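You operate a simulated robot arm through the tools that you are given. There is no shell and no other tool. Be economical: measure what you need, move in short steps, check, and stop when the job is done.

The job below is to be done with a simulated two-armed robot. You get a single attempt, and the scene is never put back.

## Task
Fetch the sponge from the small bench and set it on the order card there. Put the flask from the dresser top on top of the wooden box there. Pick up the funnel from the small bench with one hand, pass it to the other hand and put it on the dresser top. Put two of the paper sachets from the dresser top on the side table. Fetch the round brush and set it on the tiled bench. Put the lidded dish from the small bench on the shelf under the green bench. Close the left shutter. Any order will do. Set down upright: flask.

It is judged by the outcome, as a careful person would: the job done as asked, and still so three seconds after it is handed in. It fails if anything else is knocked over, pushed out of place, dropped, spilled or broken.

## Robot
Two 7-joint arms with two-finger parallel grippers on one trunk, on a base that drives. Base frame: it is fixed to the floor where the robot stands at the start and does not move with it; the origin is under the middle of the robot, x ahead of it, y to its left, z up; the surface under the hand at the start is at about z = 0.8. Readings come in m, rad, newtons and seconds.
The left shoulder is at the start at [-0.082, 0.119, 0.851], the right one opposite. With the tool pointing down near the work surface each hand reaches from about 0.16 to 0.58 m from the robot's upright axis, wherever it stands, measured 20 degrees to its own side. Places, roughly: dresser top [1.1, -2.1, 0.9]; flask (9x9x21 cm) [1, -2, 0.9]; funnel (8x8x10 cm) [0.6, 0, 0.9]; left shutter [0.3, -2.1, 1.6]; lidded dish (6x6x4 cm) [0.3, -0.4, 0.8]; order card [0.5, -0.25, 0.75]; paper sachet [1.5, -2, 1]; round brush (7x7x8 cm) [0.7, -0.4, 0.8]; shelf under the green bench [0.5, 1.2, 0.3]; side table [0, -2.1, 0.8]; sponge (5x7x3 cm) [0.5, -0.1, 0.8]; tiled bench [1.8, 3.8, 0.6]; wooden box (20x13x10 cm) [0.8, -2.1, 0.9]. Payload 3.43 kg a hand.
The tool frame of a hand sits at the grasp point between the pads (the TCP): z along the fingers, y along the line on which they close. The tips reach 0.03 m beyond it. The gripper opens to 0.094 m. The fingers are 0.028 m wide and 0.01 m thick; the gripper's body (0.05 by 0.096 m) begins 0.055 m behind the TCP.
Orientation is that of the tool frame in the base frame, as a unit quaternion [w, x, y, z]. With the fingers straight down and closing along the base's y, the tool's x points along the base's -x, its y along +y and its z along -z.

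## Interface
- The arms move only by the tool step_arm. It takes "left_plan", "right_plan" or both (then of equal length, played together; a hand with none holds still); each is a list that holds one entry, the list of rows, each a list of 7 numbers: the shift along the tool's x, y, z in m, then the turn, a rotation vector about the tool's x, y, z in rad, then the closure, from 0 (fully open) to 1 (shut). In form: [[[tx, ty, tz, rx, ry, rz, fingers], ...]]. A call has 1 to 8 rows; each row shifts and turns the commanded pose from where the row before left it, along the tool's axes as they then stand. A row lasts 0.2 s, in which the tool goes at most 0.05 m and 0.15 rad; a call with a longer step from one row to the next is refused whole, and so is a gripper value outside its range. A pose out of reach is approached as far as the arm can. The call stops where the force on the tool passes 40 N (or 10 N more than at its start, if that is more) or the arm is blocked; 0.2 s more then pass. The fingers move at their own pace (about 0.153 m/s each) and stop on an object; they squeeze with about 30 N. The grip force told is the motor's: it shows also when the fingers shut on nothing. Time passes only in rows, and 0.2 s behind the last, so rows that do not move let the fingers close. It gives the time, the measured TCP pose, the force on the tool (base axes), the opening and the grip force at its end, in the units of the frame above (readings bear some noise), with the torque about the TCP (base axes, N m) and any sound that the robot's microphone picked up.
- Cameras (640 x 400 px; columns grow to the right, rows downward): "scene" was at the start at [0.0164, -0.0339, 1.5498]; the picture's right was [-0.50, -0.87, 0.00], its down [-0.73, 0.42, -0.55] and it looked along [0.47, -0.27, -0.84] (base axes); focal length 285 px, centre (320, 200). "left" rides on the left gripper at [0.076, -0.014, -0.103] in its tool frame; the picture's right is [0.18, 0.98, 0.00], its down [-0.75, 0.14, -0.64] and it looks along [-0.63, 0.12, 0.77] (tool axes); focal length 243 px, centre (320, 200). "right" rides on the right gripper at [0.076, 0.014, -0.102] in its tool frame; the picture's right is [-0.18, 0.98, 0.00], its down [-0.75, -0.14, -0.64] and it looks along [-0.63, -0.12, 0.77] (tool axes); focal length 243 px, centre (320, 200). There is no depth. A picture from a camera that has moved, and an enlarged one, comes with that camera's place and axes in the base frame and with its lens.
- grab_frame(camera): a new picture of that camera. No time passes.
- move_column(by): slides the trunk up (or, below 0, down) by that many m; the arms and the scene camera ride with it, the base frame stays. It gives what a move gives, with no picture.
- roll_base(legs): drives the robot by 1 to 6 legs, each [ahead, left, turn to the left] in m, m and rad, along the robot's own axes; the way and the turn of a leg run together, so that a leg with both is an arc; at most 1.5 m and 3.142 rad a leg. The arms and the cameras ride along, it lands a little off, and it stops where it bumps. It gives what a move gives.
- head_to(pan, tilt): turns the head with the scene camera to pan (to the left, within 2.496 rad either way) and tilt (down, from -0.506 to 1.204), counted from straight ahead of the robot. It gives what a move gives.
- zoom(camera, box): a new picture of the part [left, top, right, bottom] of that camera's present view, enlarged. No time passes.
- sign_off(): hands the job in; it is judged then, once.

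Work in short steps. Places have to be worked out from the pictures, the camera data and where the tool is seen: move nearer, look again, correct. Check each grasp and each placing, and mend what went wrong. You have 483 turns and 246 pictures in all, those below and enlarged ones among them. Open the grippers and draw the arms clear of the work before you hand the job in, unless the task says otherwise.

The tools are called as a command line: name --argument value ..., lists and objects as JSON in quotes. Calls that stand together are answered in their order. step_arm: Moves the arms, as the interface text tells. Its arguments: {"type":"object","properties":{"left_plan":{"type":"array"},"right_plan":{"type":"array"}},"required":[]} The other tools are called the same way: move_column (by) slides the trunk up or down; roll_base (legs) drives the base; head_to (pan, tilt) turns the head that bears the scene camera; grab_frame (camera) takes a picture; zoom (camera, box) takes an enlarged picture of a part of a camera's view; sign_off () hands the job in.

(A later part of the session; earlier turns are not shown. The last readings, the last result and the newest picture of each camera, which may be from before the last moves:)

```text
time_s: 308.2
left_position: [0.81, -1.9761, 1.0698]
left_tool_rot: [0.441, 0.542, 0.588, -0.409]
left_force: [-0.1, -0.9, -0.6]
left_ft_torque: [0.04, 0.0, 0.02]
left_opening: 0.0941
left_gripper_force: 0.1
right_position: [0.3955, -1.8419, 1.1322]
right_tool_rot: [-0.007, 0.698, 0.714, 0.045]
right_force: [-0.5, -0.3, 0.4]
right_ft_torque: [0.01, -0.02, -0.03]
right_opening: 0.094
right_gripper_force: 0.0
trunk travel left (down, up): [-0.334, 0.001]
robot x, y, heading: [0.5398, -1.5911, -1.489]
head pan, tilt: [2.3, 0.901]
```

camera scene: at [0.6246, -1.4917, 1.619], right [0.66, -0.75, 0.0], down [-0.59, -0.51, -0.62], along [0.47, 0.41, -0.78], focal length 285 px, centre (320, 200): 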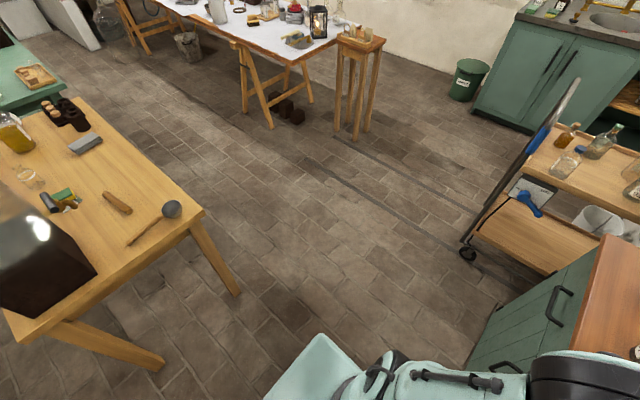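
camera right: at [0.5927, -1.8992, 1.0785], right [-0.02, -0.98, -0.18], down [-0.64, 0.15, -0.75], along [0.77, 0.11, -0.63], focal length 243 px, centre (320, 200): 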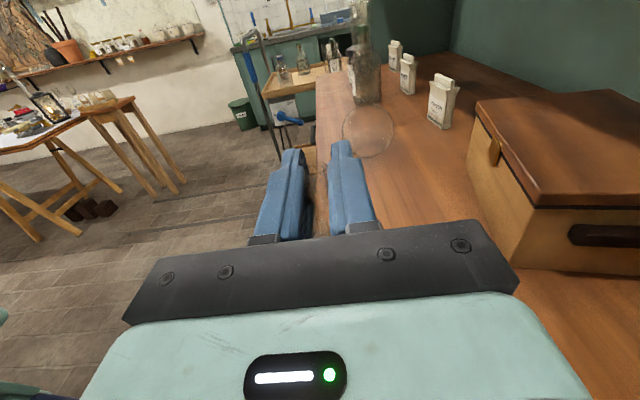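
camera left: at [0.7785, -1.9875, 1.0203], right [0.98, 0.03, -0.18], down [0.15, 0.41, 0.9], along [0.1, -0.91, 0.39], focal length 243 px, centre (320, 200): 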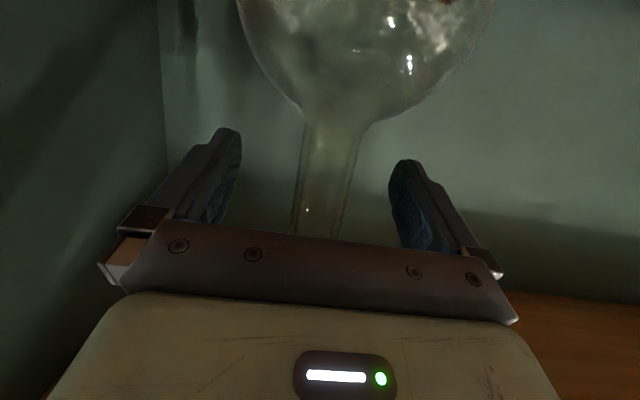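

It turned. I try to back up again.

roll_base --legs '[[-0.15, 0, 0]]'

```text
time_s: 309.4
left_position: [0.8116, -1.9719, 1.0687]
left_tool_rot: [0.442, 0.539, 0.59, -0.407]
left_force: [0.1, -0.2, 0.0]
left_ft_torque: [-0.01, 0.0, 0.04]
left_opening: 0.0942
left_gripper_force: 0.1
right_position: [0.3949, -1.8434, 1.1305]
right_tool_rot: [-0.008, 0.695, 0.718, 0.045]
right_force: [0.8, -0.9, 0.0]
right_ft_torque: [-0.04, -0.01, -0.04]
right_opening: 0.094
right_gripper_force: 0.0
trunk travel left (down, up): [-0.334, 0.001]
robot x, y, heading: [0.5348, -1.5897, -1.485]
head pan, tilt: [2.3, 0.901]
stopped in leg 1: the robot was blocked; the commanded pose is now the measured one
```

The turn pivoted about the dresser's front corner, so the base is hooked there. I try backing with a combined left turn and rightward shift.

roll_base --legs '[[-0.12, -0.08, 0]]'

roll_base --legs '[[-0.12, 0.08, 0]]'

```text
time_s: 310.5
left_position: [0.8114, -1.9705, 1.0681]
left_tool_rot: [0.442, 0.538, 0.591, -0.407]
left_force: [-0.4, -0.2, 0.0]
left_ft_torque: [0.02, 0.01, 0.02]
left_opening: 0.094
left_gripper_force: 0.1
right_position: [0.3967, -1.8445, 1.1311]
right_tool_rot: [-0.009, 0.693, 0.719, 0.044]
right_force: [-0.7, -0.1, 0.5]
right_ft_torque: [0.01, -0.03, -0.02]
right_opening: 0.0937
right_gripper_force: 0.1
trunk travel left (down, up): [-0.334, 0.001]
robot x, y, heading: [0.5359, -1.5869, -1.471]
head pan, tilt: [2.3, 0.901]
stopped in leg 1: the robot was blocked; the commanded pose is now the measured one
```

```text
time_s: 311.7
left_position: [0.8105, -1.973, 1.0672]
left_tool_rot: [0.441, 0.54, 0.588, -0.409]
left_force: [0.4, -0.6, -0.5]
left_ft_torque: [-0.02, 0.0, -0.05]
left_opening: 0.0938
left_gripper_force: 0.1
right_position: [0.3955, -1.8424, 1.1306]
right_tool_rot: [-0.009, 0.698, 0.715, 0.045]
right_force: [1.2, -0.3, -1.0]
right_ft_torque: [0.03, 0.0, 0.0]
right_opening: 0.0939
right_gripper_force: 0.1
trunk travel left (down, up): [-0.334, 0.001]
robot x, y, heading: [0.54, -1.5902, -1.483]
head pan, tilt: [2.3, 0.901]
stopped in leg 1: the robot was blocked; the commanded pose is now the measured one
```

I use the right hand's camera to look at the corner by the base.

grab_frame --camera "right"

head_to --pan -0.1 --tilt 1.2

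grab_frame --camera "scene"

```text
91 pictures are left
camera right: at [0.4021, -1.7727, 1.2396], right [0.99, -0.16, 0.04], down [-0.15, -0.8, 0.58], along [-0.06, -0.57, -0.82], focal length 243 px, centre (320, 200)
```

right: 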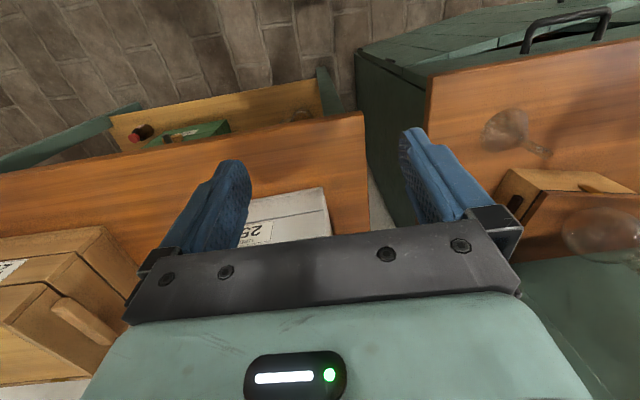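

```text
time_s: 313.9
left_position: [0.8099, -1.9735, 1.0679]
left_tool_rot: [0.44, 0.541, 0.589, -0.409]
left_force: [0.1, -0.3, 0.3]
left_ft_torque: [0.01, -0.02, -0.01]
left_opening: 0.0937
left_gripper_force: 0.0
right_position: [0.3958, -1.8416, 1.1311]
right_tool_rot: [-0.009, 0.698, 0.715, 0.046]
right_force: [-0.1, -0.3, 0.4]
right_ft_torque: [-0.01, 0.0, -0.02]
right_opening: 0.0941
right_gripper_force: 0.1
trunk travel left (down, up): [-0.334, 0.001]
robot x, y, heading: [0.5398, -1.5911, -1.487]
head pan, tilt: [-0.099, 1.201]
```

```text
90 pictures are left
camera scene: at [0.5354, -1.5996, 1.5991], right [-1.0, 0.01, 0.0], down [0.01, 0.93, -0.36], along [0.0, -0.36, -0.93], focal length 285 px, centre (320, 200)
```

scene: 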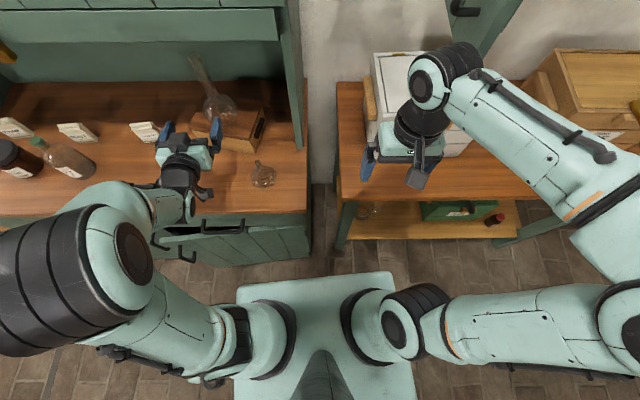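

Nothing obvious. I first pull the left hand farther back to be safe, then try a bigger left turn combined with backing.

step_arm --left_plan '[[[0.0, 0, -0.04, 0, 0, 0, 0], [0.0, 0, -0.04, 0, 0, 0, 0], [0.0, 0.0, -0.04, 0, 0.1, 0, 0], [0.0, 0.0, -0.04, 0, 0.1, 0, 0]]]'

roll_base --legs '[[0, 0, 0.2], [-0.1, 0, 0]]'

```text
time_s: 314.9
left_position: [0.8251, -1.876, 1.1477]
left_tool_rot: [0.38, 0.578, 0.63, -0.354]
left_force: [0.2, -0.4, -0.5]
left_ft_torque: [-0.03, 0.03, -0.01]
left_opening: 0.094
left_gripper_force: 0.1
left hand out of reach, approached as far as the arm can: row 1, 2, 3
right_position: [0.3958, -1.8399, 1.1319]
right_tool_rot: [-0.009, 0.697, 0.715, 0.043]
right_force: [2.1, -0.5, 0.1]
right_ft_torque: [-0.05, 0.03, 0.0]
right_opening: 0.0938
right_gripper_force: 0.0
trunk travel left (down, up): [-0.334, 0.001]
robot x, y, heading: [0.5396, -1.5939, -1.484]
head pan, tilt: [-0.099, 1.201]
```

```text
time_s: 316.8
left_position: [0.8468, -1.7224, 1.1471]
left_tool_rot: [0.413, 0.514, 0.683, -0.313]
left_force: [0.2, -1.0, 0.4]
left_ft_torque: [0.04, 0.02, 0.07]
left_opening: 0.0939
left_gripper_force: 0.0
right_position: [0.4191, -1.7721, 1.1316]
right_tool_rot: [-0.011, 0.623, 0.781, 0.044]
right_force: [1.1, -0.3, 0.3]
right_ft_torque: [0.02, -0.02, 0.0]
right_opening: 0.094
right_gripper_force: 0.0
trunk travel left (down, up): [-0.334, 0.001]
robot x, y, heading: [0.5098, -1.4928, -1.284]
head pan, tilt: [-0.099, 1.201]
```

It came free. I back off more and check that nothing was disturbed.

roll_base --legs '[[-0.3, 0, 0], [0, 0, -0.29]]'

head_to --pan 0.0 --tilt 0.7

grab_frame --camera "scene"

```text
time_s: 319.8
left_position: [0.6823, -1.5198, 1.1461]
left_tool_rot: [0.362, 0.609, 0.6, -0.371]
left_force: [1.0, 0.1, -0.6]
left_ft_torque: [0.02, -0.01, 0.0]
left_opening: 0.0942
left_gripper_force: 0.0
right_position: [0.2601, -1.4421, 1.1309]
right_tool_rot: [-0.006, 0.732, 0.679, 0.045]
right_force: [0.8, 0.1, 0.3]
right_ft_torque: [0.01, -0.02, -0.01]
right_opening: 0.0938
right_gripper_force: 0.0
trunk travel left (down, up): [-0.334, 0.001]
robot x, y, heading: [0.4276, -1.2054, -1.585]
head pan, tilt: [-0.099, 1.201]
```

```text
time_s: 320.7
left_position: [0.6821, -1.5201, 1.146]
left_tool_rot: [0.362, 0.609, 0.6, -0.371]
left_force: [0.4, -0.2, -0.3]
left_ft_torque: [-0.01, 0.0, 0.0]
left_opening: 0.094
left_gripper_force: 0.0
right_position: [0.2593, -1.4417, 1.132]
right_tool_rot: [-0.006, 0.732, 0.68, 0.046]
right_force: [0.1, 0.2, 0.2]
right_ft_torque: [0.01, 0.04, 0.0]
right_opening: 0.0942
right_gripper_force: 0.1
trunk travel left (down, up): [-0.334, 0.001]
robot x, y, heading: [0.4239, -1.2045, -1.581]
head pan, tilt: [0.0, 0.7]
```

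```text
89 pictures are left
camera scene: at [0.4276, -1.244, 1.635], right [-1.0, 0.01, 0.0], down [0.01, 0.64, -0.76], along [-0.01, -0.76, -0.64], focal length 285 px, centre (320, 200)
```

scene: 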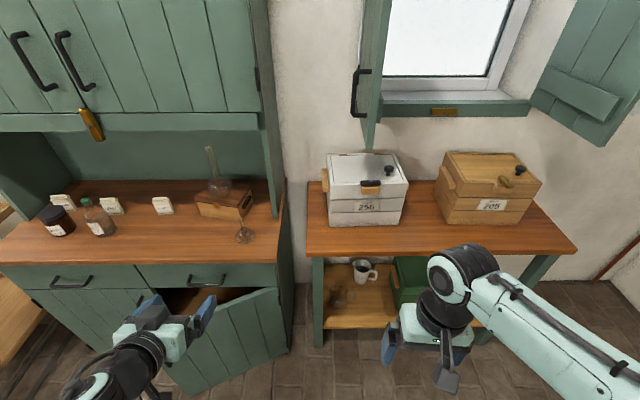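

The flask and funnel are fine, but the dresser's lower right door was pulled open: its handle caught on the base. It must be closed again. I zoom in on it.

zoom --camera "scene" --box '[120, 240, 320, 400]'

head_to --pan 0.35 --tilt 1.0

grab_frame --camera "scene"

```text
2.50 times, centred on (220, 320) of scene
camera zoom: at [0.4276, -1.244, 1.635], right [-1.0, 0.01, 0.0], down [0.01, 0.64, -0.76], along [-0.01, -0.76, -0.64], focal length 712 px, centre (570, -100)
```

zoom: 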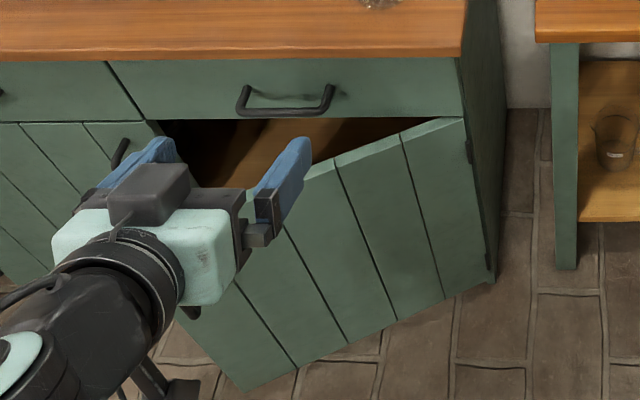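

```text
time_s: 321.6
left_position: [0.6817, -1.52, 1.1476]
left_tool_rot: [0.362, 0.609, 0.599, -0.372]
left_force: [-0.6, -0.3, 0.3]
left_ft_torque: [0.03, -0.01, 0.01]
left_opening: 0.0941
left_gripper_force: 0.0
right_position: [0.2596, -1.4417, 1.1313]
right_tool_rot: [-0.007, 0.731, 0.68, 0.045]
right_force: [-0.1, -0.1, -0.3]
right_ft_torque: [-0.01, -0.02, 0.03]
right_opening: 0.094
right_gripper_force: 0.0
trunk travel left (down, up): [-0.334, 0.001]
robot x, y, heading: [0.43, -1.205, -1.586]
head pan, tilt: [0.351, 1.0]
```

```text
87 pictures are left
camera scene: at [0.4517, -1.2249, 1.6118], right [-0.94, -0.33, 0.0], down [-0.28, 0.79, -0.54], along [0.18, -0.51, -0.84], focal length 285 px, centre (320, 200)
```

scene: 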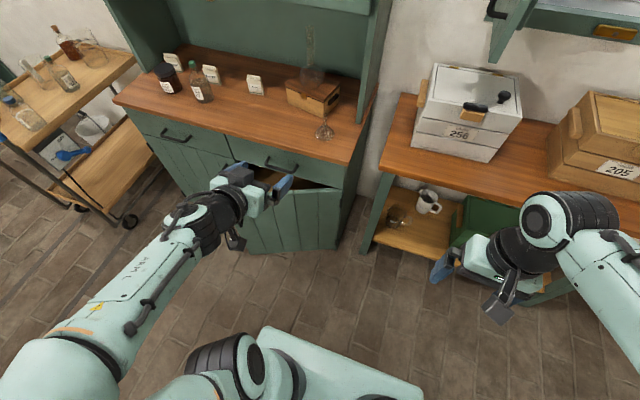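

The door is open about 23°, hinged at (0.585, -1.857). I'll push it shut with the closed left hand near x ≈ 0.92, z ≈ 0.6, positioning the base and lowering the trunk first.

roll_base --legs '[[0, 0.26, 0]]'

move_column --by -0.3

step_arm --left_plan '[[[0.035, 0, 0.018, 0, 0, 0, 1], [0.035, 0, 0.018, 0, 0, 0, 1], [0.035, 0, 0.018, 0, 0, 0, 1], [0.035, 0, 0.018, 0, 0, 0, 1], [0.035, 0, 0.018, 0, 0, 0, 1]]]'

head_to --pan 0.2 --tilt 0.9

grab_frame --camera "scene"

```text
time_s: 324.5
left_position: [0.9453, -1.5233, 1.1463]
left_tool_rot: [0.363, 0.608, 0.601, -0.371]
left_force: [-0.3, 0.2, 0.3]
left_ft_torque: [0.0, 0.01, 0.02]
left_opening: 0.0941
left_gripper_force: 0.1
right_position: [0.5231, -1.446, 1.1311]
right_tool_rot: [-0.006, 0.731, 0.681, 0.045]
right_force: [-0.1, -0.4, -0.6]
right_ft_torque: [0.01, -0.03, -0.03]
right_opening: 0.0937
right_gripper_force: 0.0
trunk travel left (down, up): [-0.334, 0.001]
robot x, y, heading: [0.6936, -1.2065, -1.581]
head pan, tilt: [0.351, 1.0]
```

```text
time_s: 327.5
left_position: [0.9459, -1.5218, 0.8473]
left_tool_rot: [0.362, 0.609, 0.6, -0.372]
left_force: [-1.0, -1.2, -0.8]
left_ft_torque: [0.0, 0.02, 0.01]
left_opening: 0.094
left_gripper_force: 0.1
right_position: [0.5229, -1.4453, 0.8295]
right_tool_rot: [-0.007, 0.732, 0.68, 0.045]
right_force: [0.1, -0.2, 0.2]
right_ft_torque: [-0.03, -0.04, 0.01]
right_opening: 0.0937
right_gripper_force: 0.0
trunk travel left (down, up): [-0.034, 0.301]
robot x, y, heading: [0.6913, -1.2092, -1.577]
head pan, tilt: [0.351, 1.0]
```

```text
time_s: 328.7
left_position: [0.9563, -1.5558, 0.6564]
left_tool_rot: [0.364, 0.608, 0.601, -0.371]
left_force: [0.1, -0.2, -0.3]
left_ft_torque: [0.01, 0.02, 0.0]
left_opening: 0.0002
left_gripper_force: 29.8
left hand out of reach, approached as far as the arm can: row 2, 3, 4, 5
right_position: [0.5239, -1.4457, 0.8304]
right_tool_rot: [-0.006, 0.731, 0.68, 0.046]
right_force: [-0.4, -0.1, 0.3]
right_ft_torque: [-0.02, 0.0, -0.01]
right_opening: 0.0938
right_gripper_force: 0.0
trunk travel left (down, up): [-0.034, 0.301]
robot x, y, heading: [0.6915, -1.2054, -1.58]
head pan, tilt: [0.351, 1.0]
```

```text
time_s: 329.4
left_position: [0.9569, -1.5546, 0.6563]
left_tool_rot: [0.361, 0.61, 0.6, -0.371]
left_force: [0.3, 0.8, -0.2]
left_ft_torque: [-0.02, -0.02, 0.01]
left_opening: 0.0
left_gripper_force: 30.5
right_position: [0.5227, -1.4447, 0.831]
right_tool_rot: [-0.006, 0.732, 0.68, 0.045]
right_force: [0.7, -0.9, 0.5]
right_ft_torque: [0.0, 0.02, -0.01]
right_opening: 0.0939
right_gripper_force: 0.2
trunk travel left (down, up): [-0.034, 0.301]
robot x, y, heading: [0.6935, -1.2072, -1.575]
head pan, tilt: [0.201, 0.901]
```

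```text
86 pictures are left
camera scene: at [0.7058, -1.2807, 1.3067], right [-0.98, -0.19, 0.0], down [-0.15, 0.77, -0.62], along [0.12, -0.61, -0.78], focal length 285 px, centre (320, 200)
```

scene: 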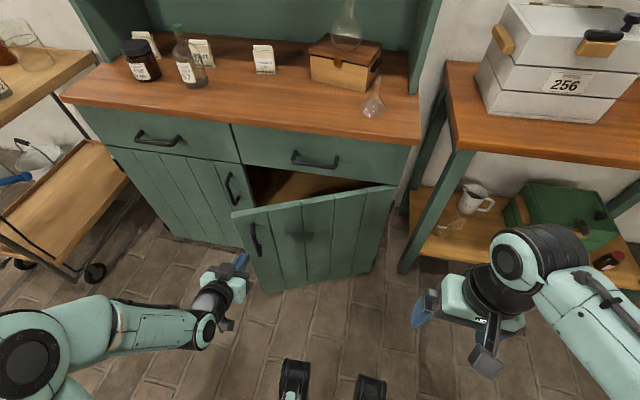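

The door and its handle are clear in view. I shift right 10 cm to push on the plain panel away from the handle, and lower a bit.

roll_base --legs '[[0, -0.1, 0]]'

move_column --by -0.033

roll_base --legs '[[0.15, 0, 0]]'

grab_frame --camera "scene"

```text
time_s: 330.9
left_position: [0.8587, -1.5531, 0.6575]
left_tool_rot: [0.362, 0.609, 0.601, -0.37]
left_force: [-0.3, 0.4, 0.3]
left_ft_torque: [0.0, -0.03, -0.01]
left_opening: 0.0
left_gripper_force: 30.1
right_position: [0.4243, -1.4446, 0.8315]
right_tool_rot: [-0.007, 0.731, 0.681, 0.044]
right_force: [0.1, 0.1, 0.2]
right_ft_torque: [0.02, 0.02, -0.01]
right_opening: 0.094
right_gripper_force: 0.1
trunk travel left (down, up): [-0.034, 0.301]
robot x, y, heading: [0.5938, -1.2058, -1.582]
head pan, tilt: [0.201, 0.901]
```

```text
time_s: 331.7
left_position: [0.8585, -1.5565, 0.6285]
left_tool_rot: [0.361, 0.609, 0.6, -0.371]
left_force: [0.6, -0.8, 0.3]
left_ft_torque: [-0.01, 0.04, 0.01]
left_opening: 0.0
left_gripper_force: 30.1
right_position: [0.4253, -1.4441, 0.7984]
right_tool_rot: [-0.006, 0.73, 0.682, 0.044]
right_force: [-0.2, 0.3, 0.2]
right_ft_torque: [-0.02, 0.0, 0.02]
right_opening: 0.0939
right_gripper_force: 0.1
trunk travel left (down, up): [-0.001, 0.334]
robot x, y, heading: [0.5929, -1.2124, -1.579]
head pan, tilt: [0.201, 0.901]
```

```text
time_s: 333.0
left_position: [0.8586, -1.7055, 0.6299]
left_tool_rot: [0.361, 0.609, 0.601, -0.371]
left_force: [0.7, 0.9, -0.1]
left_ft_torque: [-0.02, 0.01, -0.02]
left_opening: 0.0
left_gripper_force: 30.0
right_position: [0.4228, -1.5931, 0.7974]
right_tool_rot: [-0.006, 0.731, 0.681, 0.045]
right_force: [-0.4, 0.2, 0.3]
right_ft_torque: [0.02, 0.02, 0.0]
right_opening: 0.094
right_gripper_force: 0.1
trunk travel left (down, up): [-0.001, 0.334]
robot x, y, heading: [0.5916, -1.3549, -1.579]
head pan, tilt: [0.201, 0.901]
```

```text
85 pictures are left
camera scene: at [0.6059, -1.434, 1.2801], right [-0.98, -0.19, 0.0], down [-0.15, 0.77, -0.62], along [0.12, -0.61, -0.78], focal length 285 px, centre (320, 200)
```

scene: 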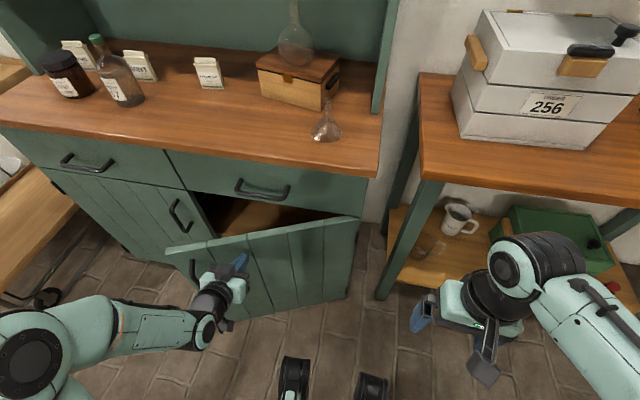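

The fist is about at the door panel. I push it shut with the arm, watching the force.

step_arm --left_plan '[[[-0.015, 0, 0.028, 0, 0, 0, 1], [-0.015, 0, 0.028, 0, 0, 0, 1], [-0.015, 0, 0.028, 0, 0, 0, 1]]]'

grab_frame --camera "scene"

```text
time_s: 333.8
left_position: [0.8557, -1.8002, 0.6286]
left_tool_rot: [0.362, 0.608, 0.602, -0.37]
left_force: [-0.1, -0.3, -0.3]
left_ft_torque: [0.0, 0.01, -0.02]
left_opening: 0.0
left_gripper_force: 30.0
right_position: [0.4242, -1.5924, 0.797]
right_tool_rot: [-0.006, 0.731, 0.681, 0.045]
right_force: [-0.4, -0.1, 0.6]
right_ft_torque: [-0.01, 0.02, 0.0]
right_opening: 0.0938
right_gripper_force: 0.0
trunk travel left (down, up): [-0.001, 0.334]
robot x, y, heading: [0.594, -1.3513, -1.58]
head pan, tilt: [0.201, 0.901]
```

```text
84 pictures are left
camera scene: at [0.6059, -1.4338, 1.2801], right [-0.98, -0.19, 0.0], down [-0.15, 0.77, -0.62], along [0.12, -0.61, -0.78], focal length 285 px, centre (320, 200)
```

scene: 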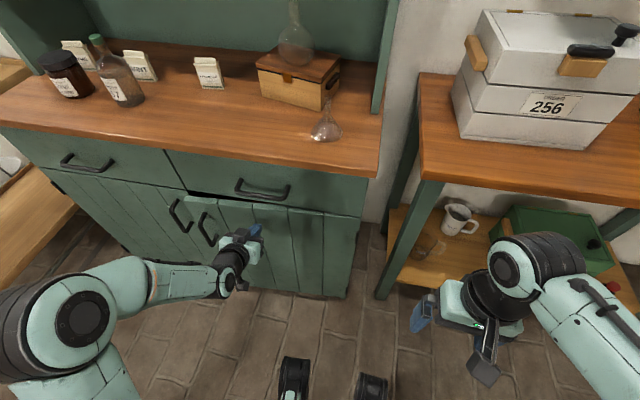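

Almost closed. I push the remaining few centimetres.

step_arm --left_plan '[[[-0.007, 0, 0.013, 0, 0, 0, 1], [-0.007, 0, 0.013, 0, 0, 0, 1], [-0.005, 0, 0.009, 0, 0, 0, 1]]]'

zoom --camera "scene" --box '[100, 140, 380, 310]'

```text
time_s: 334.6
left_position: [0.8561, -1.835, 0.6306]
left_tool_rot: [0.361, 0.609, 0.602, -0.37]
left_force: [-2.9, 36.0, 9.6]
left_ft_torque: [-0.28, -0.05, -0.04]
left_opening: 0.0
left_gripper_force: 30.3
right_position: [0.4238, -1.5901, 0.7985]
right_tool_rot: [-0.005, 0.729, 0.683, 0.044]
right_force: [0.7, -0.4, -0.5]
right_ft_torque: [0.03, -0.01, 0.01]
right_opening: 0.0939
right_gripper_force: 0.2
trunk travel left (down, up): [-0.001, 0.334]
robot x, y, heading: [0.5916, -1.3545, -1.579]
head pan, tilt: [0.201, 0.901]
```

```text
2.29 times, centred on (240, 225) of scene
camera zoom: at [0.6054, -1.4294, 1.2804], right [-0.98, -0.19, 0.0], down [-0.15, 0.77, -0.62], along [0.12, -0.61, -0.78], focal length 651 px, centre (503, 143)
```

zoom: 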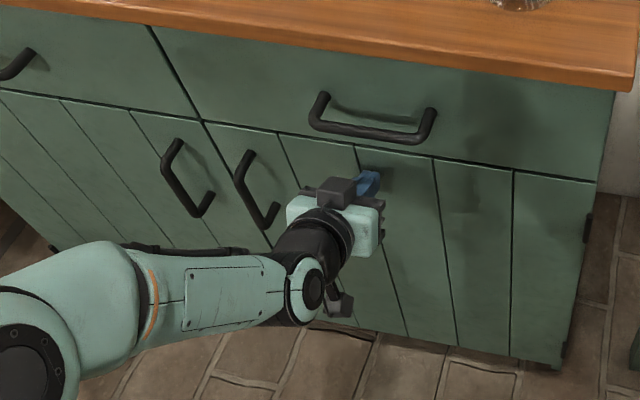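

The door is shut (36 N against the stop). I withdraw, back off and raise the trunk again. From now on I'll keep the base farther from those handles.

step_arm --left_plan '[[[0.01, 0, -0.03, 0, 0, 0, 1], [0.01, 0, -0.04, 0, 0, 0, 1]]]'

roll_base --legs '[[-0.2, 0, 0]]'

move_column --by 0.32

step_arm --left_plan '[[[-0.04, 0, -0.02, 0, 0.07, 0, 0], [-0.04, 0, -0.02, 0, 0.07, 0, 0], [-0.03, 0, -0.03, 0, 0.06, 0, 0]]]'

roll_base --legs '[[0, 0.26, 0]]'

head_to --pan 0.1 --tilt 0.75

grab_frame --camera "scene"

```text
time_s: 335.2
left_position: [0.8581, -1.7695, 0.6462]
left_tool_rot: [0.362, 0.609, 0.601, -0.37]
left_force: [0.1, 0.0, 0.2]
left_ft_torque: [-0.01, -0.06, 0.01]
left_opening: 0.0
left_gripper_force: 29.4
right_position: [0.424, -1.5923, 0.7985]
right_tool_rot: [-0.006, 0.731, 0.681, 0.044]
right_force: [-0.1, 0.1, -0.7]
right_ft_torque: [0.04, -0.01, 0.0]
right_opening: 0.094
right_gripper_force: 0.0
trunk travel left (down, up): [-0.001, 0.334]
robot x, y, heading: [0.5933, -1.3543, -1.584]
head pan, tilt: [0.201, 0.901]
```

```text
time_s: 336.9
left_position: [0.8612, -1.5666, 0.6459]
left_tool_rot: [0.362, 0.607, 0.603, -0.369]
left_force: [0.3, -0.5, -0.8]
left_ft_torque: [-0.03, -0.02, -0.04]
left_opening: 0.0001
left_gripper_force: 30.3
right_position: [0.4264, -1.3921, 0.7981]
right_tool_rot: [-0.006, 0.729, 0.684, 0.045]
right_force: [0.5, 0.9, 0.2]
right_ft_torque: [0.01, 0.04, -0.04]
right_opening: 0.0937
right_gripper_force: 0.0
trunk travel left (down, up): [-0.001, 0.334]
robot x, y, heading: [0.5903, -1.1547, -1.574]
head pan, tilt: [0.201, 0.901]
```

```text
time_s: 340.0
left_position: [0.8612, -1.5667, 0.9653]
left_tool_rot: [0.362, 0.607, 0.603, -0.369]
left_force: [0.6, -0.2, -0.4]
left_ft_torque: [-0.02, 0.0, -0.01]
left_opening: 0.0001
left_gripper_force: 29.6
right_position: [0.4261, -1.3913, 1.1181]
right_tool_rot: [-0.006, 0.729, 0.683, 0.045]
right_force: [-0.2, 0.1, -0.5]
right_ft_torque: [-0.01, 0.02, 0.02]
right_opening: 0.0942
right_gripper_force: 0.0
trunk travel left (down, up): [-0.321, 0.014]
robot x, y, heading: [0.592, -1.1522, -1.571]
head pan, tilt: [0.201, 0.901]
```

```text
time_s: 340.8
left_position: [0.8451, -1.5666, 1.1058]
left_tool_rot: [0.301, 0.648, 0.623, -0.318]
left_force: [5.9, -0.4, -3.0]
left_ft_torque: [-0.22, 0.29, -0.37]
left_opening: 0.0939
left_gripper_force: 0.0
right_position: [0.4229, -1.3908, 1.1169]
right_tool_rot: [-0.006, 0.728, 0.684, 0.045]
right_force: [-1.0, 0.4, -0.4]
right_ft_torque: [-0.06, -0.09, -0.02]
right_opening: 0.094
right_gripper_force: 0.0
trunk travel left (down, up): [-0.321, 0.014]
robot x, y, heading: [0.5922, -1.1542, -1.572]
head pan, tilt: [0.201, 0.901]
```

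```text
time_s: 343.7
left_position: [1.1186, -1.5689, 1.0977]
left_tool_rot: [0.301, 0.641, 0.635, -0.308]
left_force: [1.3, -0.1, -0.5]
left_ft_torque: [-0.04, -0.06, -0.02]
left_opening: 0.0939
left_gripper_force: 0.1
right_position: [0.6838, -1.3945, 1.1171]
right_tool_rot: [-0.007, 0.73, 0.682, 0.045]
right_force: [0.6, 0.2, 0.2]
right_ft_torque: [0.02, 0.0, 0.0]
right_opening: 0.0939
right_gripper_force: 0.0
trunk travel left (down, up): [-0.321, 0.014]
robot x, y, heading: [0.8487, -1.1578, -1.579]
head pan, tilt: [0.201, 0.901]
```

```text
time_s: 344.4
left_position: [1.1184, -1.5677, 1.098]
left_tool_rot: [0.3, 0.642, 0.635, -0.307]
left_force: [-0.8, -0.1, 0.1]
left_ft_torque: [-0.03, -0.01, 0.03]
left_opening: 0.0938
left_gripper_force: 0.0
right_position: [0.6838, -1.3931, 1.1184]
right_tool_rot: [-0.006, 0.729, 0.683, 0.046]
right_force: [0.0, -0.4, 0.3]
right_ft_torque: [-0.03, -0.02, 0.02]
right_opening: 0.094
right_gripper_force: 0.1
trunk travel left (down, up): [-0.321, 0.014]
robot x, y, heading: [0.8509, -1.152, -1.574]
head pan, tilt: [0.099, 0.75]
```

```text
82 pictures are left
camera scene: at [0.859, -1.1916, 1.6188], right [-1.0, -0.09, 0.0], down [-0.06, 0.68, -0.73], along [0.07, -0.73, -0.68], focal length 285 px, centre (320, 200)
```

scene: 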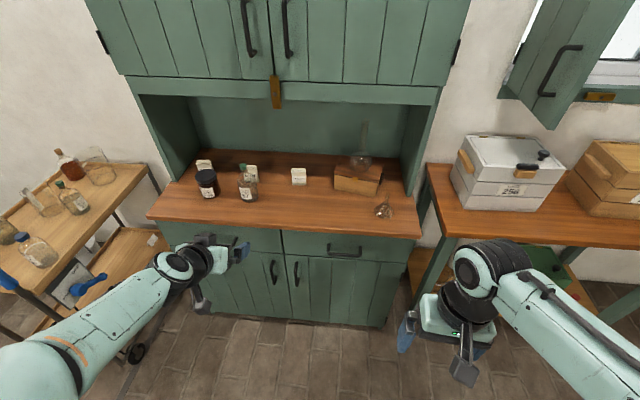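

The door is closed and all is in place. I zoom in for the sachets' exact positions.

zoom --camera "scene" --box '[180, 140, 330, 220]'

grab_frame --camera "left"

```text
4.27 times, centred on (255, 180) of scene
camera zoom: at [0.859, -1.1916, 1.6188], right [-1.0, -0.09, 0.0], down [-0.06, 0.68, -0.73], along [0.07, -0.73, -0.68], focal length 1216 px, centre (597, 285)
```

zoom: 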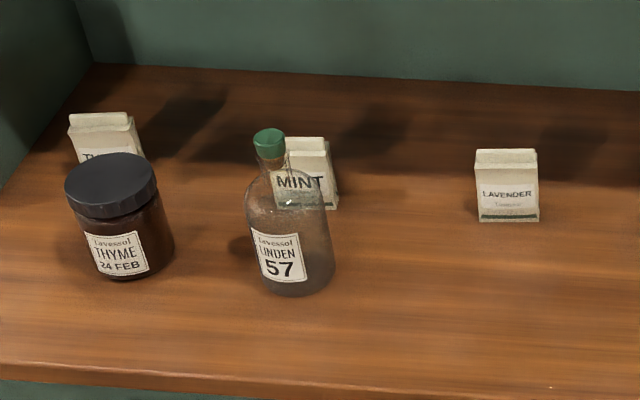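

```text
80 pictures are left
camera left: at [1.1072, -1.4392, 1.1042], right [0.98, 0.1, -0.15], down [0.15, 0.02, 0.99], along [0.11, -0.99, 0.01], focal length 243 px, centre (320, 200)
```

left: 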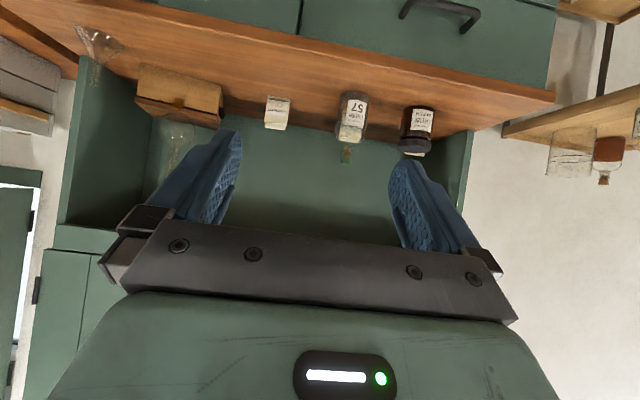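

The LAVENDER sachet is at about (1.036, -2.12), roughly 6 cm wide and 7 cm tall. I drive in to y ≈ -1.49 and bring the left hand above and in front of it.

roll_base --legs '[[0.33, 0.03, 0]]'

step_arm --left_plan '[[[0.0076, -0.0222, 0.0345, 0, 0, 0, 0], [0.0076, -0.0222, 0.0345, 0, 0, 0, 0], [0.0076, -0.0222, 0.0345, 0, 0, 0, 0], [0.0076, -0.0222, 0.0345, 0, 0, 0, 0], [0.0076, -0.0222, 0.0345, 0, 0, 0, 0]]]'

grab_frame --camera "left"

```text
time_s: 346.6
left_position: [1.1451, -1.8968, 1.0974]
left_tool_rot: [0.299, 0.643, 0.635, -0.308]
left_force: [-0.1, -0.5, 0.0]
left_ft_torque: [0.02, 0.01, 0.0]
left_opening: 0.094
left_gripper_force: 0.0
right_position: [0.7115, -1.7216, 1.1182]
right_tool_rot: [-0.006, 0.731, 0.681, 0.045]
right_force: [0.9, -0.9, -0.6]
right_ft_torque: [0.02, 0.0, -0.02]
right_opening: 0.0939
right_gripper_force: 0.0
trunk travel left (down, up): [-0.321, 0.014]
robot x, y, heading: [0.877, -1.4859, -1.576]
head pan, tilt: [0.099, 0.75]
```

```text
time_s: 347.8
left_position: [1.0319, -2.0067, 0.9584]
left_tool_rot: [0.301, 0.643, 0.634, -0.307]
left_force: [-0.6, -0.8, -0.2]
left_ft_torque: [0.03, -0.02, 0.02]
left_opening: 0.094
left_gripper_force: 0.1
right_position: [0.7108, -1.7219, 1.1171]
right_tool_rot: [-0.006, 0.731, 0.681, 0.046]
right_force: [-1.0, 0.7, 0.6]
right_ft_torque: [-0.01, -0.03, 0.0]
right_opening: 0.094
right_gripper_force: 0.1
trunk travel left (down, up): [-0.321, 0.014]
robot x, y, heading: [0.8799, -1.4828, -1.579]
head pan, tilt: [0.099, 0.75]
```

```text
79 pictures are left
camera left: at [1.0196, -1.8776, 0.9655], right [0.98, 0.1, -0.15], down [0.14, 0.02, 0.99], along [0.1, -0.99, 0.01], focal length 243 px, centre (320, 200)
```

left: 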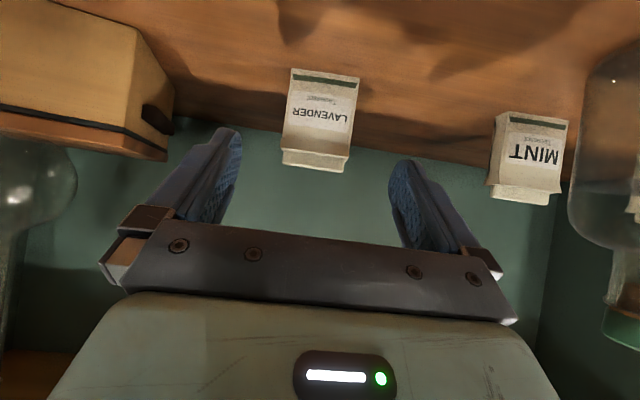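

LAVENDER is centred between the fingers. I advance to straddle it.

step_arm --left_plan '[[[-0.0037, 0, 0.034, 0, 0, 0, 0], [-0.0037, 0, 0.034, 0, 0, 0, 0], [-0.0037, 0, 0.034, 0, 0, 0, 0], [-0.0037, 0, 0.03, 0, 0, 0, 0]]]'

grab_frame --camera "left"

```text
time_s: 348.8
left_position: [1.0241, -2.0755, 0.9138]
left_tool_rot: [0.299, 0.643, 0.634, -0.308]
left_force: [-0.7, 0.3, -0.6]
left_ft_torque: [0.01, 0.0, -0.02]
left_opening: 0.0939
left_gripper_force: 0.0
left hand out of reach, approached as far as the arm can: row 3, 4
right_position: [0.7113, -1.7209, 1.1184]
right_tool_rot: [-0.005, 0.731, 0.681, 0.045]
right_force: [-0.4, 0.4, 0.7]
right_ft_torque: [-0.03, 0.01, 0.0]
right_opening: 0.0941
right_gripper_force: 0.0
trunk travel left (down, up): [-0.321, 0.014]
robot x, y, heading: [0.8812, -1.4838, -1.578]
head pan, tilt: [0.099, 0.75]
```

```text
78 pictures are left
camera left: at [1.013, -1.9466, 0.9202], right [0.98, 0.1, -0.15], down [0.15, 0.02, 0.99], along [0.1, -0.99, 0.01], focal length 243 px, centre (320, 200)
```

left: 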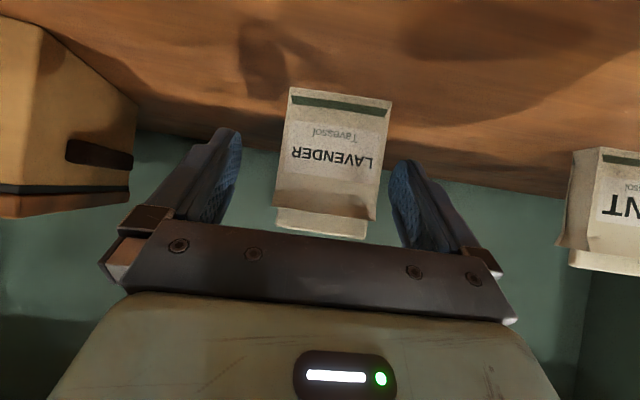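

Reach ends 4.5 cm short. I lower the trunk 2.8 cm and let the base carry it forward.

move_column --by -0.028

roll_base --legs '[[0.046, 0.006, 0]]'

grab_frame --camera "left"

```text
time_s: 349.3
left_position: [1.0237, -2.0595, 0.8895]
left_tool_rot: [0.303, 0.643, 0.633, -0.308]
left_force: [-14.6, 49.4, 35.6]
left_ft_torque: [0.77, -1.93, 2.69]
left_opening: 0.0929
left_gripper_force: 0.1
right_position: [0.711, -1.7152, 1.0956]
right_tool_rot: [-0.007, 0.73, 0.682, 0.047]
right_force: [0.1, -0.9, 0.1]
right_ft_torque: [0.03, -0.02, 0.02]
right_opening: 0.0942
right_gripper_force: 0.1
trunk travel left (down, up): [-0.302, 0.034]
robot x, y, heading: [0.8777, -1.4829, -1.579]
head pan, tilt: [0.099, 0.75]
stopped: the force on the tool passed its limit at 59 N (the readings are from after the stop); the commanded pose is now the measured one
```

```text
time_s: 350.2
left_position: [1.0301, -2.1099, 0.8894]
left_tool_rot: [0.303, 0.643, 0.633, -0.308]
left_force: [1.3, -0.1, 1.4]
left_ft_torque: [0.04, -0.01, -0.07]
left_opening: 0.0933
left_gripper_force: 0.1
right_position: [0.7169, -1.7652, 1.0973]
right_tool_rot: [-0.008, 0.731, 0.681, 0.046]
right_force: [0.7, -0.1, -0.6]
right_ft_torque: [0.0, -0.03, 0.01]
right_opening: 0.0939
right_gripper_force: 0.0
trunk travel left (down, up): [-0.302, 0.034]
robot x, y, heading: [0.8843, -1.5321, -1.582]
head pan, tilt: [0.099, 0.75]
```

```text
77 pictures are left
camera left: at [1.0188, -1.981, 0.895], right [0.98, 0.1, -0.14], down [0.14, 0.03, 0.99], along [0.1, -0.99, 0.01], focal length 243 px, centre (320, 200)
```

left: 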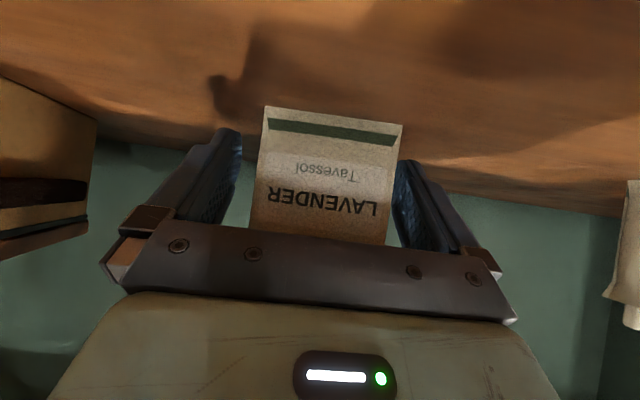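

There was a brief contact while lowering, now gone; the sachet still stands between the pads. I close gently.

step_arm --left_plan '[[[0, 0, 0, 0, 0, 0, 0.2], [0, 0, 0, 0, 0, 0, 0.5], [0, 0, 0, 0, 0, 0, 1], [0, 0, 0, 0, 0, 0, 1]]]'

grab_frame --camera "left"

grab_frame --camera "scene"

```text
time_s: 351.2
left_position: [1.0308, -2.1104, 0.8898]
left_tool_rot: [0.303, 0.643, 0.633, -0.308]
left_force: [0.8, 1.1, 2.1]
left_ft_torque: [-0.03, -0.11, 0.04]
left_opening: 0.0628
left_gripper_force: 30.2
right_position: [0.7165, -1.7654, 1.0962]
right_tool_rot: [-0.009, 0.731, 0.681, 0.047]
right_force: [-0.2, 0.0, -0.3]
right_ft_torque: [-0.01, 0.02, 0.0]
right_opening: 0.0939
right_gripper_force: 0.1
trunk travel left (down, up): [-0.302, 0.034]
robot x, y, heading: [0.8827, -1.5286, -1.582]
head pan, tilt: [0.099, 0.75]
```

```text
76 pictures are left
camera left: at [1.0191, -1.9816, 0.895], right [0.98, 0.1, -0.14], down [0.14, 0.03, 0.99], along [0.1, -0.99, 0.01], focal length 243 px, centre (320, 200)
```

left: 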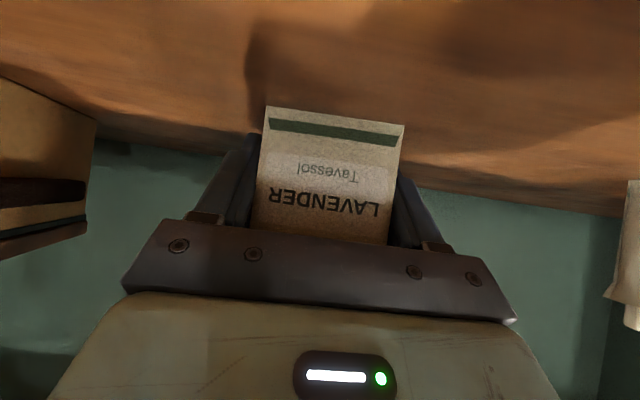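

```text
75 pictures are left
camera scene: at [0.8927, -1.5677, 1.5984], right [-1.0, -0.09, 0.0], down [-0.06, 0.68, -0.73], along [0.07, -0.73, -0.68], focal length 285 px, centre (320, 200)
```

scene: 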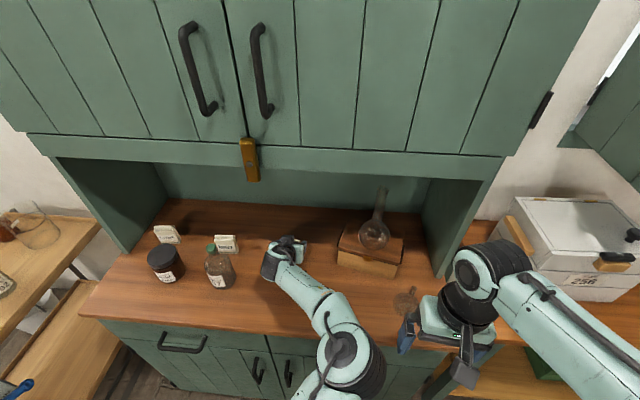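

Gripped (6.3 cm). I lift with trunk and arm, then back off.

move_column --by 0.03

step_arm --left_plan '[[[-0.02, 0, -0.03, 0, 0, 0, 1], [-0.02, 0, -0.03, 0, 0, 0, 1]]]'

roll_base --legs '[[-0.3, 0, 0]]'

head_to --pan -0.3 --tilt 0.75

grab_frame --camera "scene"

```text
time_s: 352.0
left_position: [1.0308, -2.1107, 0.9202]
left_tool_rot: [0.303, 0.643, 0.633, -0.308]
left_force: [0.0, 0.0, -0.4]
left_ft_torque: [0.0, 0.01, 0.02]
left_opening: 0.0633
left_gripper_force: 30.2
right_position: [0.717, -1.7665, 1.1266]
right_tool_rot: [-0.009, 0.73, 0.681, 0.048]
right_force: [-0.5, 0.2, -0.4]
right_ft_torque: [-0.02, -0.02, -0.01]
right_opening: 0.0941
right_gripper_force: 0.1
trunk travel left (down, up): [-0.332, 0.004]
robot x, y, heading: [0.8854, -1.5283, -1.581]
head pan, tilt: [0.099, 0.75]
```

```text
time_s: 352.6
left_position: [1.0313, -2.0875, 0.9886]
left_tool_rot: [0.302, 0.644, 0.632, -0.307]
left_force: [0.0, 0.7, -0.6]
left_ft_torque: [-0.02, -0.02, 0.01]
left_opening: 0.0634
left_gripper_force: 30.0
right_position: [0.7168, -1.7654, 1.1269]
right_tool_rot: [-0.008, 0.73, 0.681, 0.047]
right_force: [-0.1, -0.2, -0.6]
right_ft_torque: [-0.01, -0.01, 0.01]
right_opening: 0.0938
right_gripper_force: 0.1
trunk travel left (down, up): [-0.332, 0.004]
robot x, y, heading: [0.8888, -1.5296, -1.578]
head pan, tilt: [0.099, 0.75]
```

```text
time_s: 354.6
left_position: [1.033, -1.7929, 0.9895]
left_tool_rot: [0.303, 0.643, 0.633, -0.308]
left_force: [0.3, 0.0, -0.9]
left_ft_torque: [0.0, 0.0, 0.01]
left_opening: 0.063
left_gripper_force: 29.7
right_position: [0.718, -1.4691, 1.1272]
right_tool_rot: [-0.008, 0.73, 0.681, 0.047]
right_force: [-0.2, -0.8, -0.8]
right_ft_torque: [-0.03, 0.01, 0.0]
right_opening: 0.0942
right_gripper_force: 0.0
trunk travel left (down, up): [-0.332, 0.004]
robot x, y, heading: [0.889, -1.2314, -1.575]
head pan, tilt: [0.099, 0.75]
```

```text
time_s: 355.5
left_position: [1.0344, -1.7929, 0.9888]
left_tool_rot: [0.303, 0.643, 0.632, -0.309]
left_force: [0.2, 0.2, -0.3]
left_ft_torque: [0.01, -0.01, -0.01]
left_opening: 0.0627
left_gripper_force: 29.6
right_position: [0.7195, -1.4691, 1.1266]
right_tool_rot: [-0.009, 0.731, 0.681, 0.048]
right_force: [0.2, -0.1, -0.3]
right_ft_torque: [0.01, 0.01, 0.01]
right_opening: 0.0938
right_gripper_force: 0.0
trunk travel left (down, up): [-0.332, 0.004]
robot x, y, heading: [0.8892, -1.2337, -1.575]
head pan, tilt: [-0.3, 0.75]
```

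```text
74 pictures are left
camera scene: at [0.8625, -1.2671, 1.6291], right [-0.95, 0.3, 0.0], down [0.21, 0.65, -0.73], along [-0.22, -0.7, -0.68], focal length 285 px, centre (320, 200)
```

scene: 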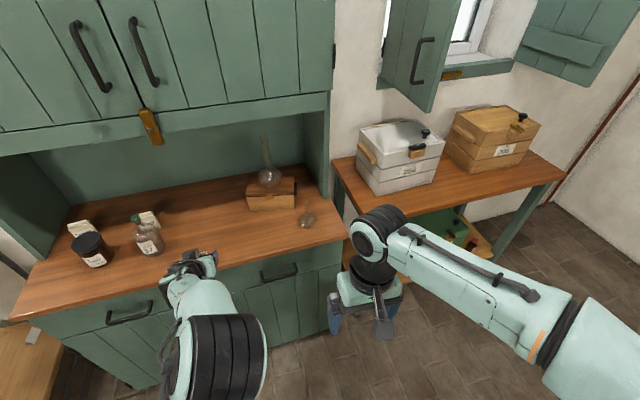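

Sachet in hand. I drive right to the side table.

roll_base --legs '[[0, -1.0, 0]]'

head_to --pan 0.15 --tilt 0.75

grab_frame --camera "scene"

grab_frame --camera "left"

```text
time_s: 364.5
left_position: [0.0391, -1.7839, 0.9891]
left_tool_rot: [0.303, 0.643, 0.632, -0.308]
left_force: [0.9, -0.1, -0.7]
left_ft_torque: [0.0, -0.02, 0.02]
left_opening: 0.0611
left_gripper_force: 30.2
right_position: [-0.274, -1.4599, 1.1268]
right_tool_rot: [-0.008, 0.731, 0.681, 0.048]
right_force: [0.2, -0.1, -0.1]
right_ft_torque: [0.0, -0.01, 0.02]
right_opening: 0.0941
right_gripper_force: 0.1
trunk travel left (down, up): [-0.332, 0.004]
robot x, y, heading: [-0.1074, -1.2203, -1.582]
head pan, tilt: [-0.3, 0.75]
```

```text
time_s: 365.4
left_position: [0.0401, -1.7833, 0.9889]
left_tool_rot: [0.303, 0.643, 0.632, -0.308]
left_force: [0.2, 0.5, -1.1]
left_ft_torque: [0.0, 0.04, 0.02]
left_opening: 0.0614
left_gripper_force: 30.0
right_position: [-0.2739, -1.4596, 1.1269]
right_tool_rot: [-0.009, 0.731, 0.68, 0.048]
right_force: [1.3, 0.0, 0.8]
right_ft_torque: [-0.02, 0.01, 0.03]
right_opening: 0.0938
right_gripper_force: 0.0
trunk travel left (down, up): [-0.332, 0.004]
robot x, y, heading: [-0.1022, -1.2281, -1.582]
head pan, tilt: [0.15, 0.75]
```

```text
73 pictures are left
camera scene: at [-0.0941, -1.2611, 1.6291], right [-0.99, -0.14, 0.0], down [-0.09, 0.68, -0.73], along [0.1, -0.72, -0.68], focal length 285 px, centre (320, 200)
```

scene: 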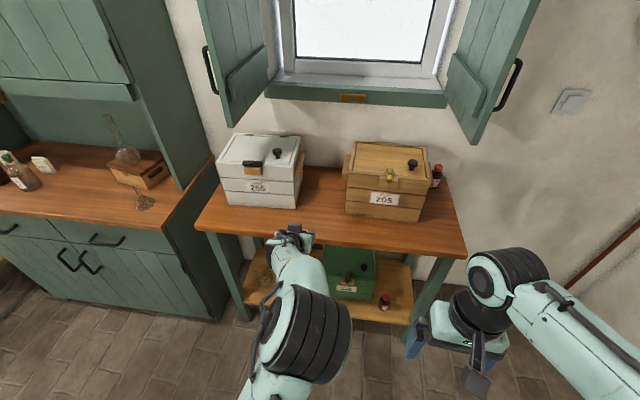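

```text
72 pictures are left
camera left: at [0.0282, -1.6546, 0.9937], right [0.98, 0.1, -0.14], down [0.14, 0.03, 0.99], along [0.1, -0.99, 0.01], focal length 243 px, centre (320, 200)
```

left: 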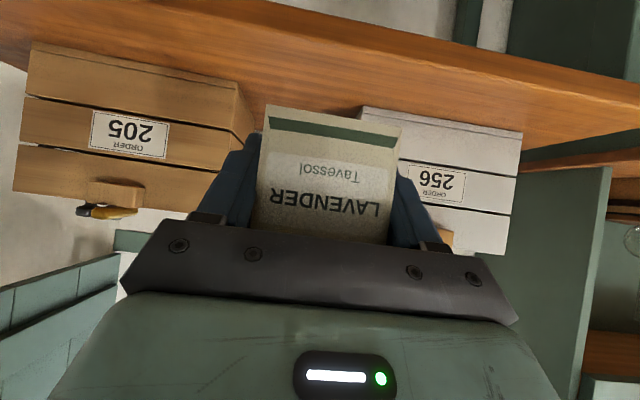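

The table top is at z ≈ 0.82, its front edge y ≈ -1.885 and the boxes' fronts near y -2.08. I'll set the sachet at about (0.04, -1.97). I drive forward 0.17 m and lower by trunk.

roll_base --legs '[[0.18, 0, 0]]'

move_column --by -0.1

grab_frame --camera "left"

```text
time_s: 366.9
left_position: [0.0385, -1.9634, 0.9879]
left_tool_rot: [0.302, 0.644, 0.632, -0.308]
left_force: [-0.7, -0.7, -0.4]
left_ft_torque: [0.01, -0.01, 0.0]
left_opening: 0.0612
left_gripper_force: 29.5
right_position: [-0.2753, -1.64, 1.1259]
right_tool_rot: [-0.008, 0.731, 0.68, 0.047]
right_force: [-0.8, 0.2, -1.0]
right_ft_torque: [-0.01, -0.03, -0.01]
right_opening: 0.094
right_gripper_force: 0.0
trunk travel left (down, up): [-0.332, 0.004]
robot x, y, heading: [-0.106, -1.4053, -1.582]
head pan, tilt: [0.15, 0.75]
```

```text
time_s: 368.3
left_position: [0.0386, -1.9649, 0.8888]
left_tool_rot: [0.302, 0.643, 0.632, -0.309]
left_force: [-0.3, 0.0, 0.1]
left_ft_torque: [0.01, 0.0, 0.02]
left_opening: 0.061
left_gripper_force: 30.2
right_position: [-0.2763, -1.6411, 1.0276]
right_tool_rot: [-0.009, 0.731, 0.681, 0.047]
right_force: [-0.1, -0.4, 0.0]
right_ft_torque: [-0.01, 0.01, 0.0]
right_opening: 0.0939
right_gripper_force: 0.1
trunk travel left (down, up): [-0.232, 0.104]
robot x, y, heading: [-0.1072, -1.4088, -1.584]
head pan, tilt: [0.15, 0.75]
```

```text
71 pictures are left
camera left: at [0.0266, -1.8362, 0.8939], right [0.98, 0.1, -0.14], down [0.14, 0.03, 0.99], along [0.1, -0.99, 0.01], focal length 243 px, centre (320, 200)
```

left: 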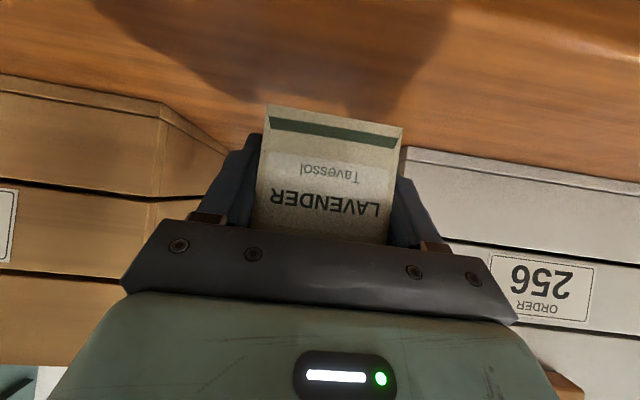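

Shadow shows a couple of centimetres to go. I lower with small trunk steps.

move_column --by -0.012

move_column --by -0.006

move_column --by -0.004

```text
time_s: 368.9
left_position: [0.0375, -1.9652, 0.8761]
left_tool_rot: [0.302, 0.644, 0.632, -0.308]
left_force: [1.0, 0.1, 0.5]
left_ft_torque: [-0.01, 0.01, -0.03]
left_opening: 0.0612
left_gripper_force: 30.1
right_position: [-0.2756, -1.6414, 1.015]
right_tool_rot: [-0.008, 0.731, 0.681, 0.047]
right_force: [0.4, 0.5, -0.6]
right_ft_torque: [0.01, 0.01, 0.0]
right_opening: 0.094
right_gripper_force: 0.2
trunk travel left (down, up): [-0.22, 0.116]
robot x, y, heading: [-0.106, -1.409, -1.579]
head pan, tilt: [0.15, 0.75]
```

```text
time_s: 369.4
left_position: [0.0391, -1.9639, 0.8707]
left_tool_rot: [0.303, 0.643, 0.633, -0.308]
left_force: [0.7, -0.7, -0.1]
left_ft_torque: [-0.02, -0.02, -0.02]
left_opening: 0.0614
left_gripper_force: 29.8
right_position: [-0.276, -1.6416, 1.0082]
right_tool_rot: [-0.008, 0.73, 0.681, 0.048]
right_force: [-0.3, 0.5, 0.3]
right_ft_torque: [-0.01, 0.02, -0.01]
right_opening: 0.0942
right_gripper_force: 0.0
trunk travel left (down, up): [-0.214, 0.122]
robot x, y, heading: [-0.1078, -1.4096, -1.579]
head pan, tilt: [0.15, 0.75]
```

```text
time_s: 369.9
left_position: [0.0381, -1.9633, 0.8693]
left_tool_rot: [0.305, 0.642, 0.631, -0.31]
left_force: [1.0, -1.3, 16.9]
left_ft_torque: [-0.26, -0.32, -0.19]
left_opening: 0.0611
left_gripper_force: 30.0
right_position: [-0.2755, -1.6398, 1.005]
right_tool_rot: [-0.007, 0.731, 0.681, 0.047]
right_force: [-0.2, 0.7, -0.4]
right_ft_torque: [-0.01, -0.02, 0.02]
right_opening: 0.0945
right_gripper_force: 0.1
trunk travel left (down, up): [-0.21, 0.126]
robot x, y, heading: [-0.1042, -1.4051, -1.579]
head pan, tilt: [0.15, 0.75]
```

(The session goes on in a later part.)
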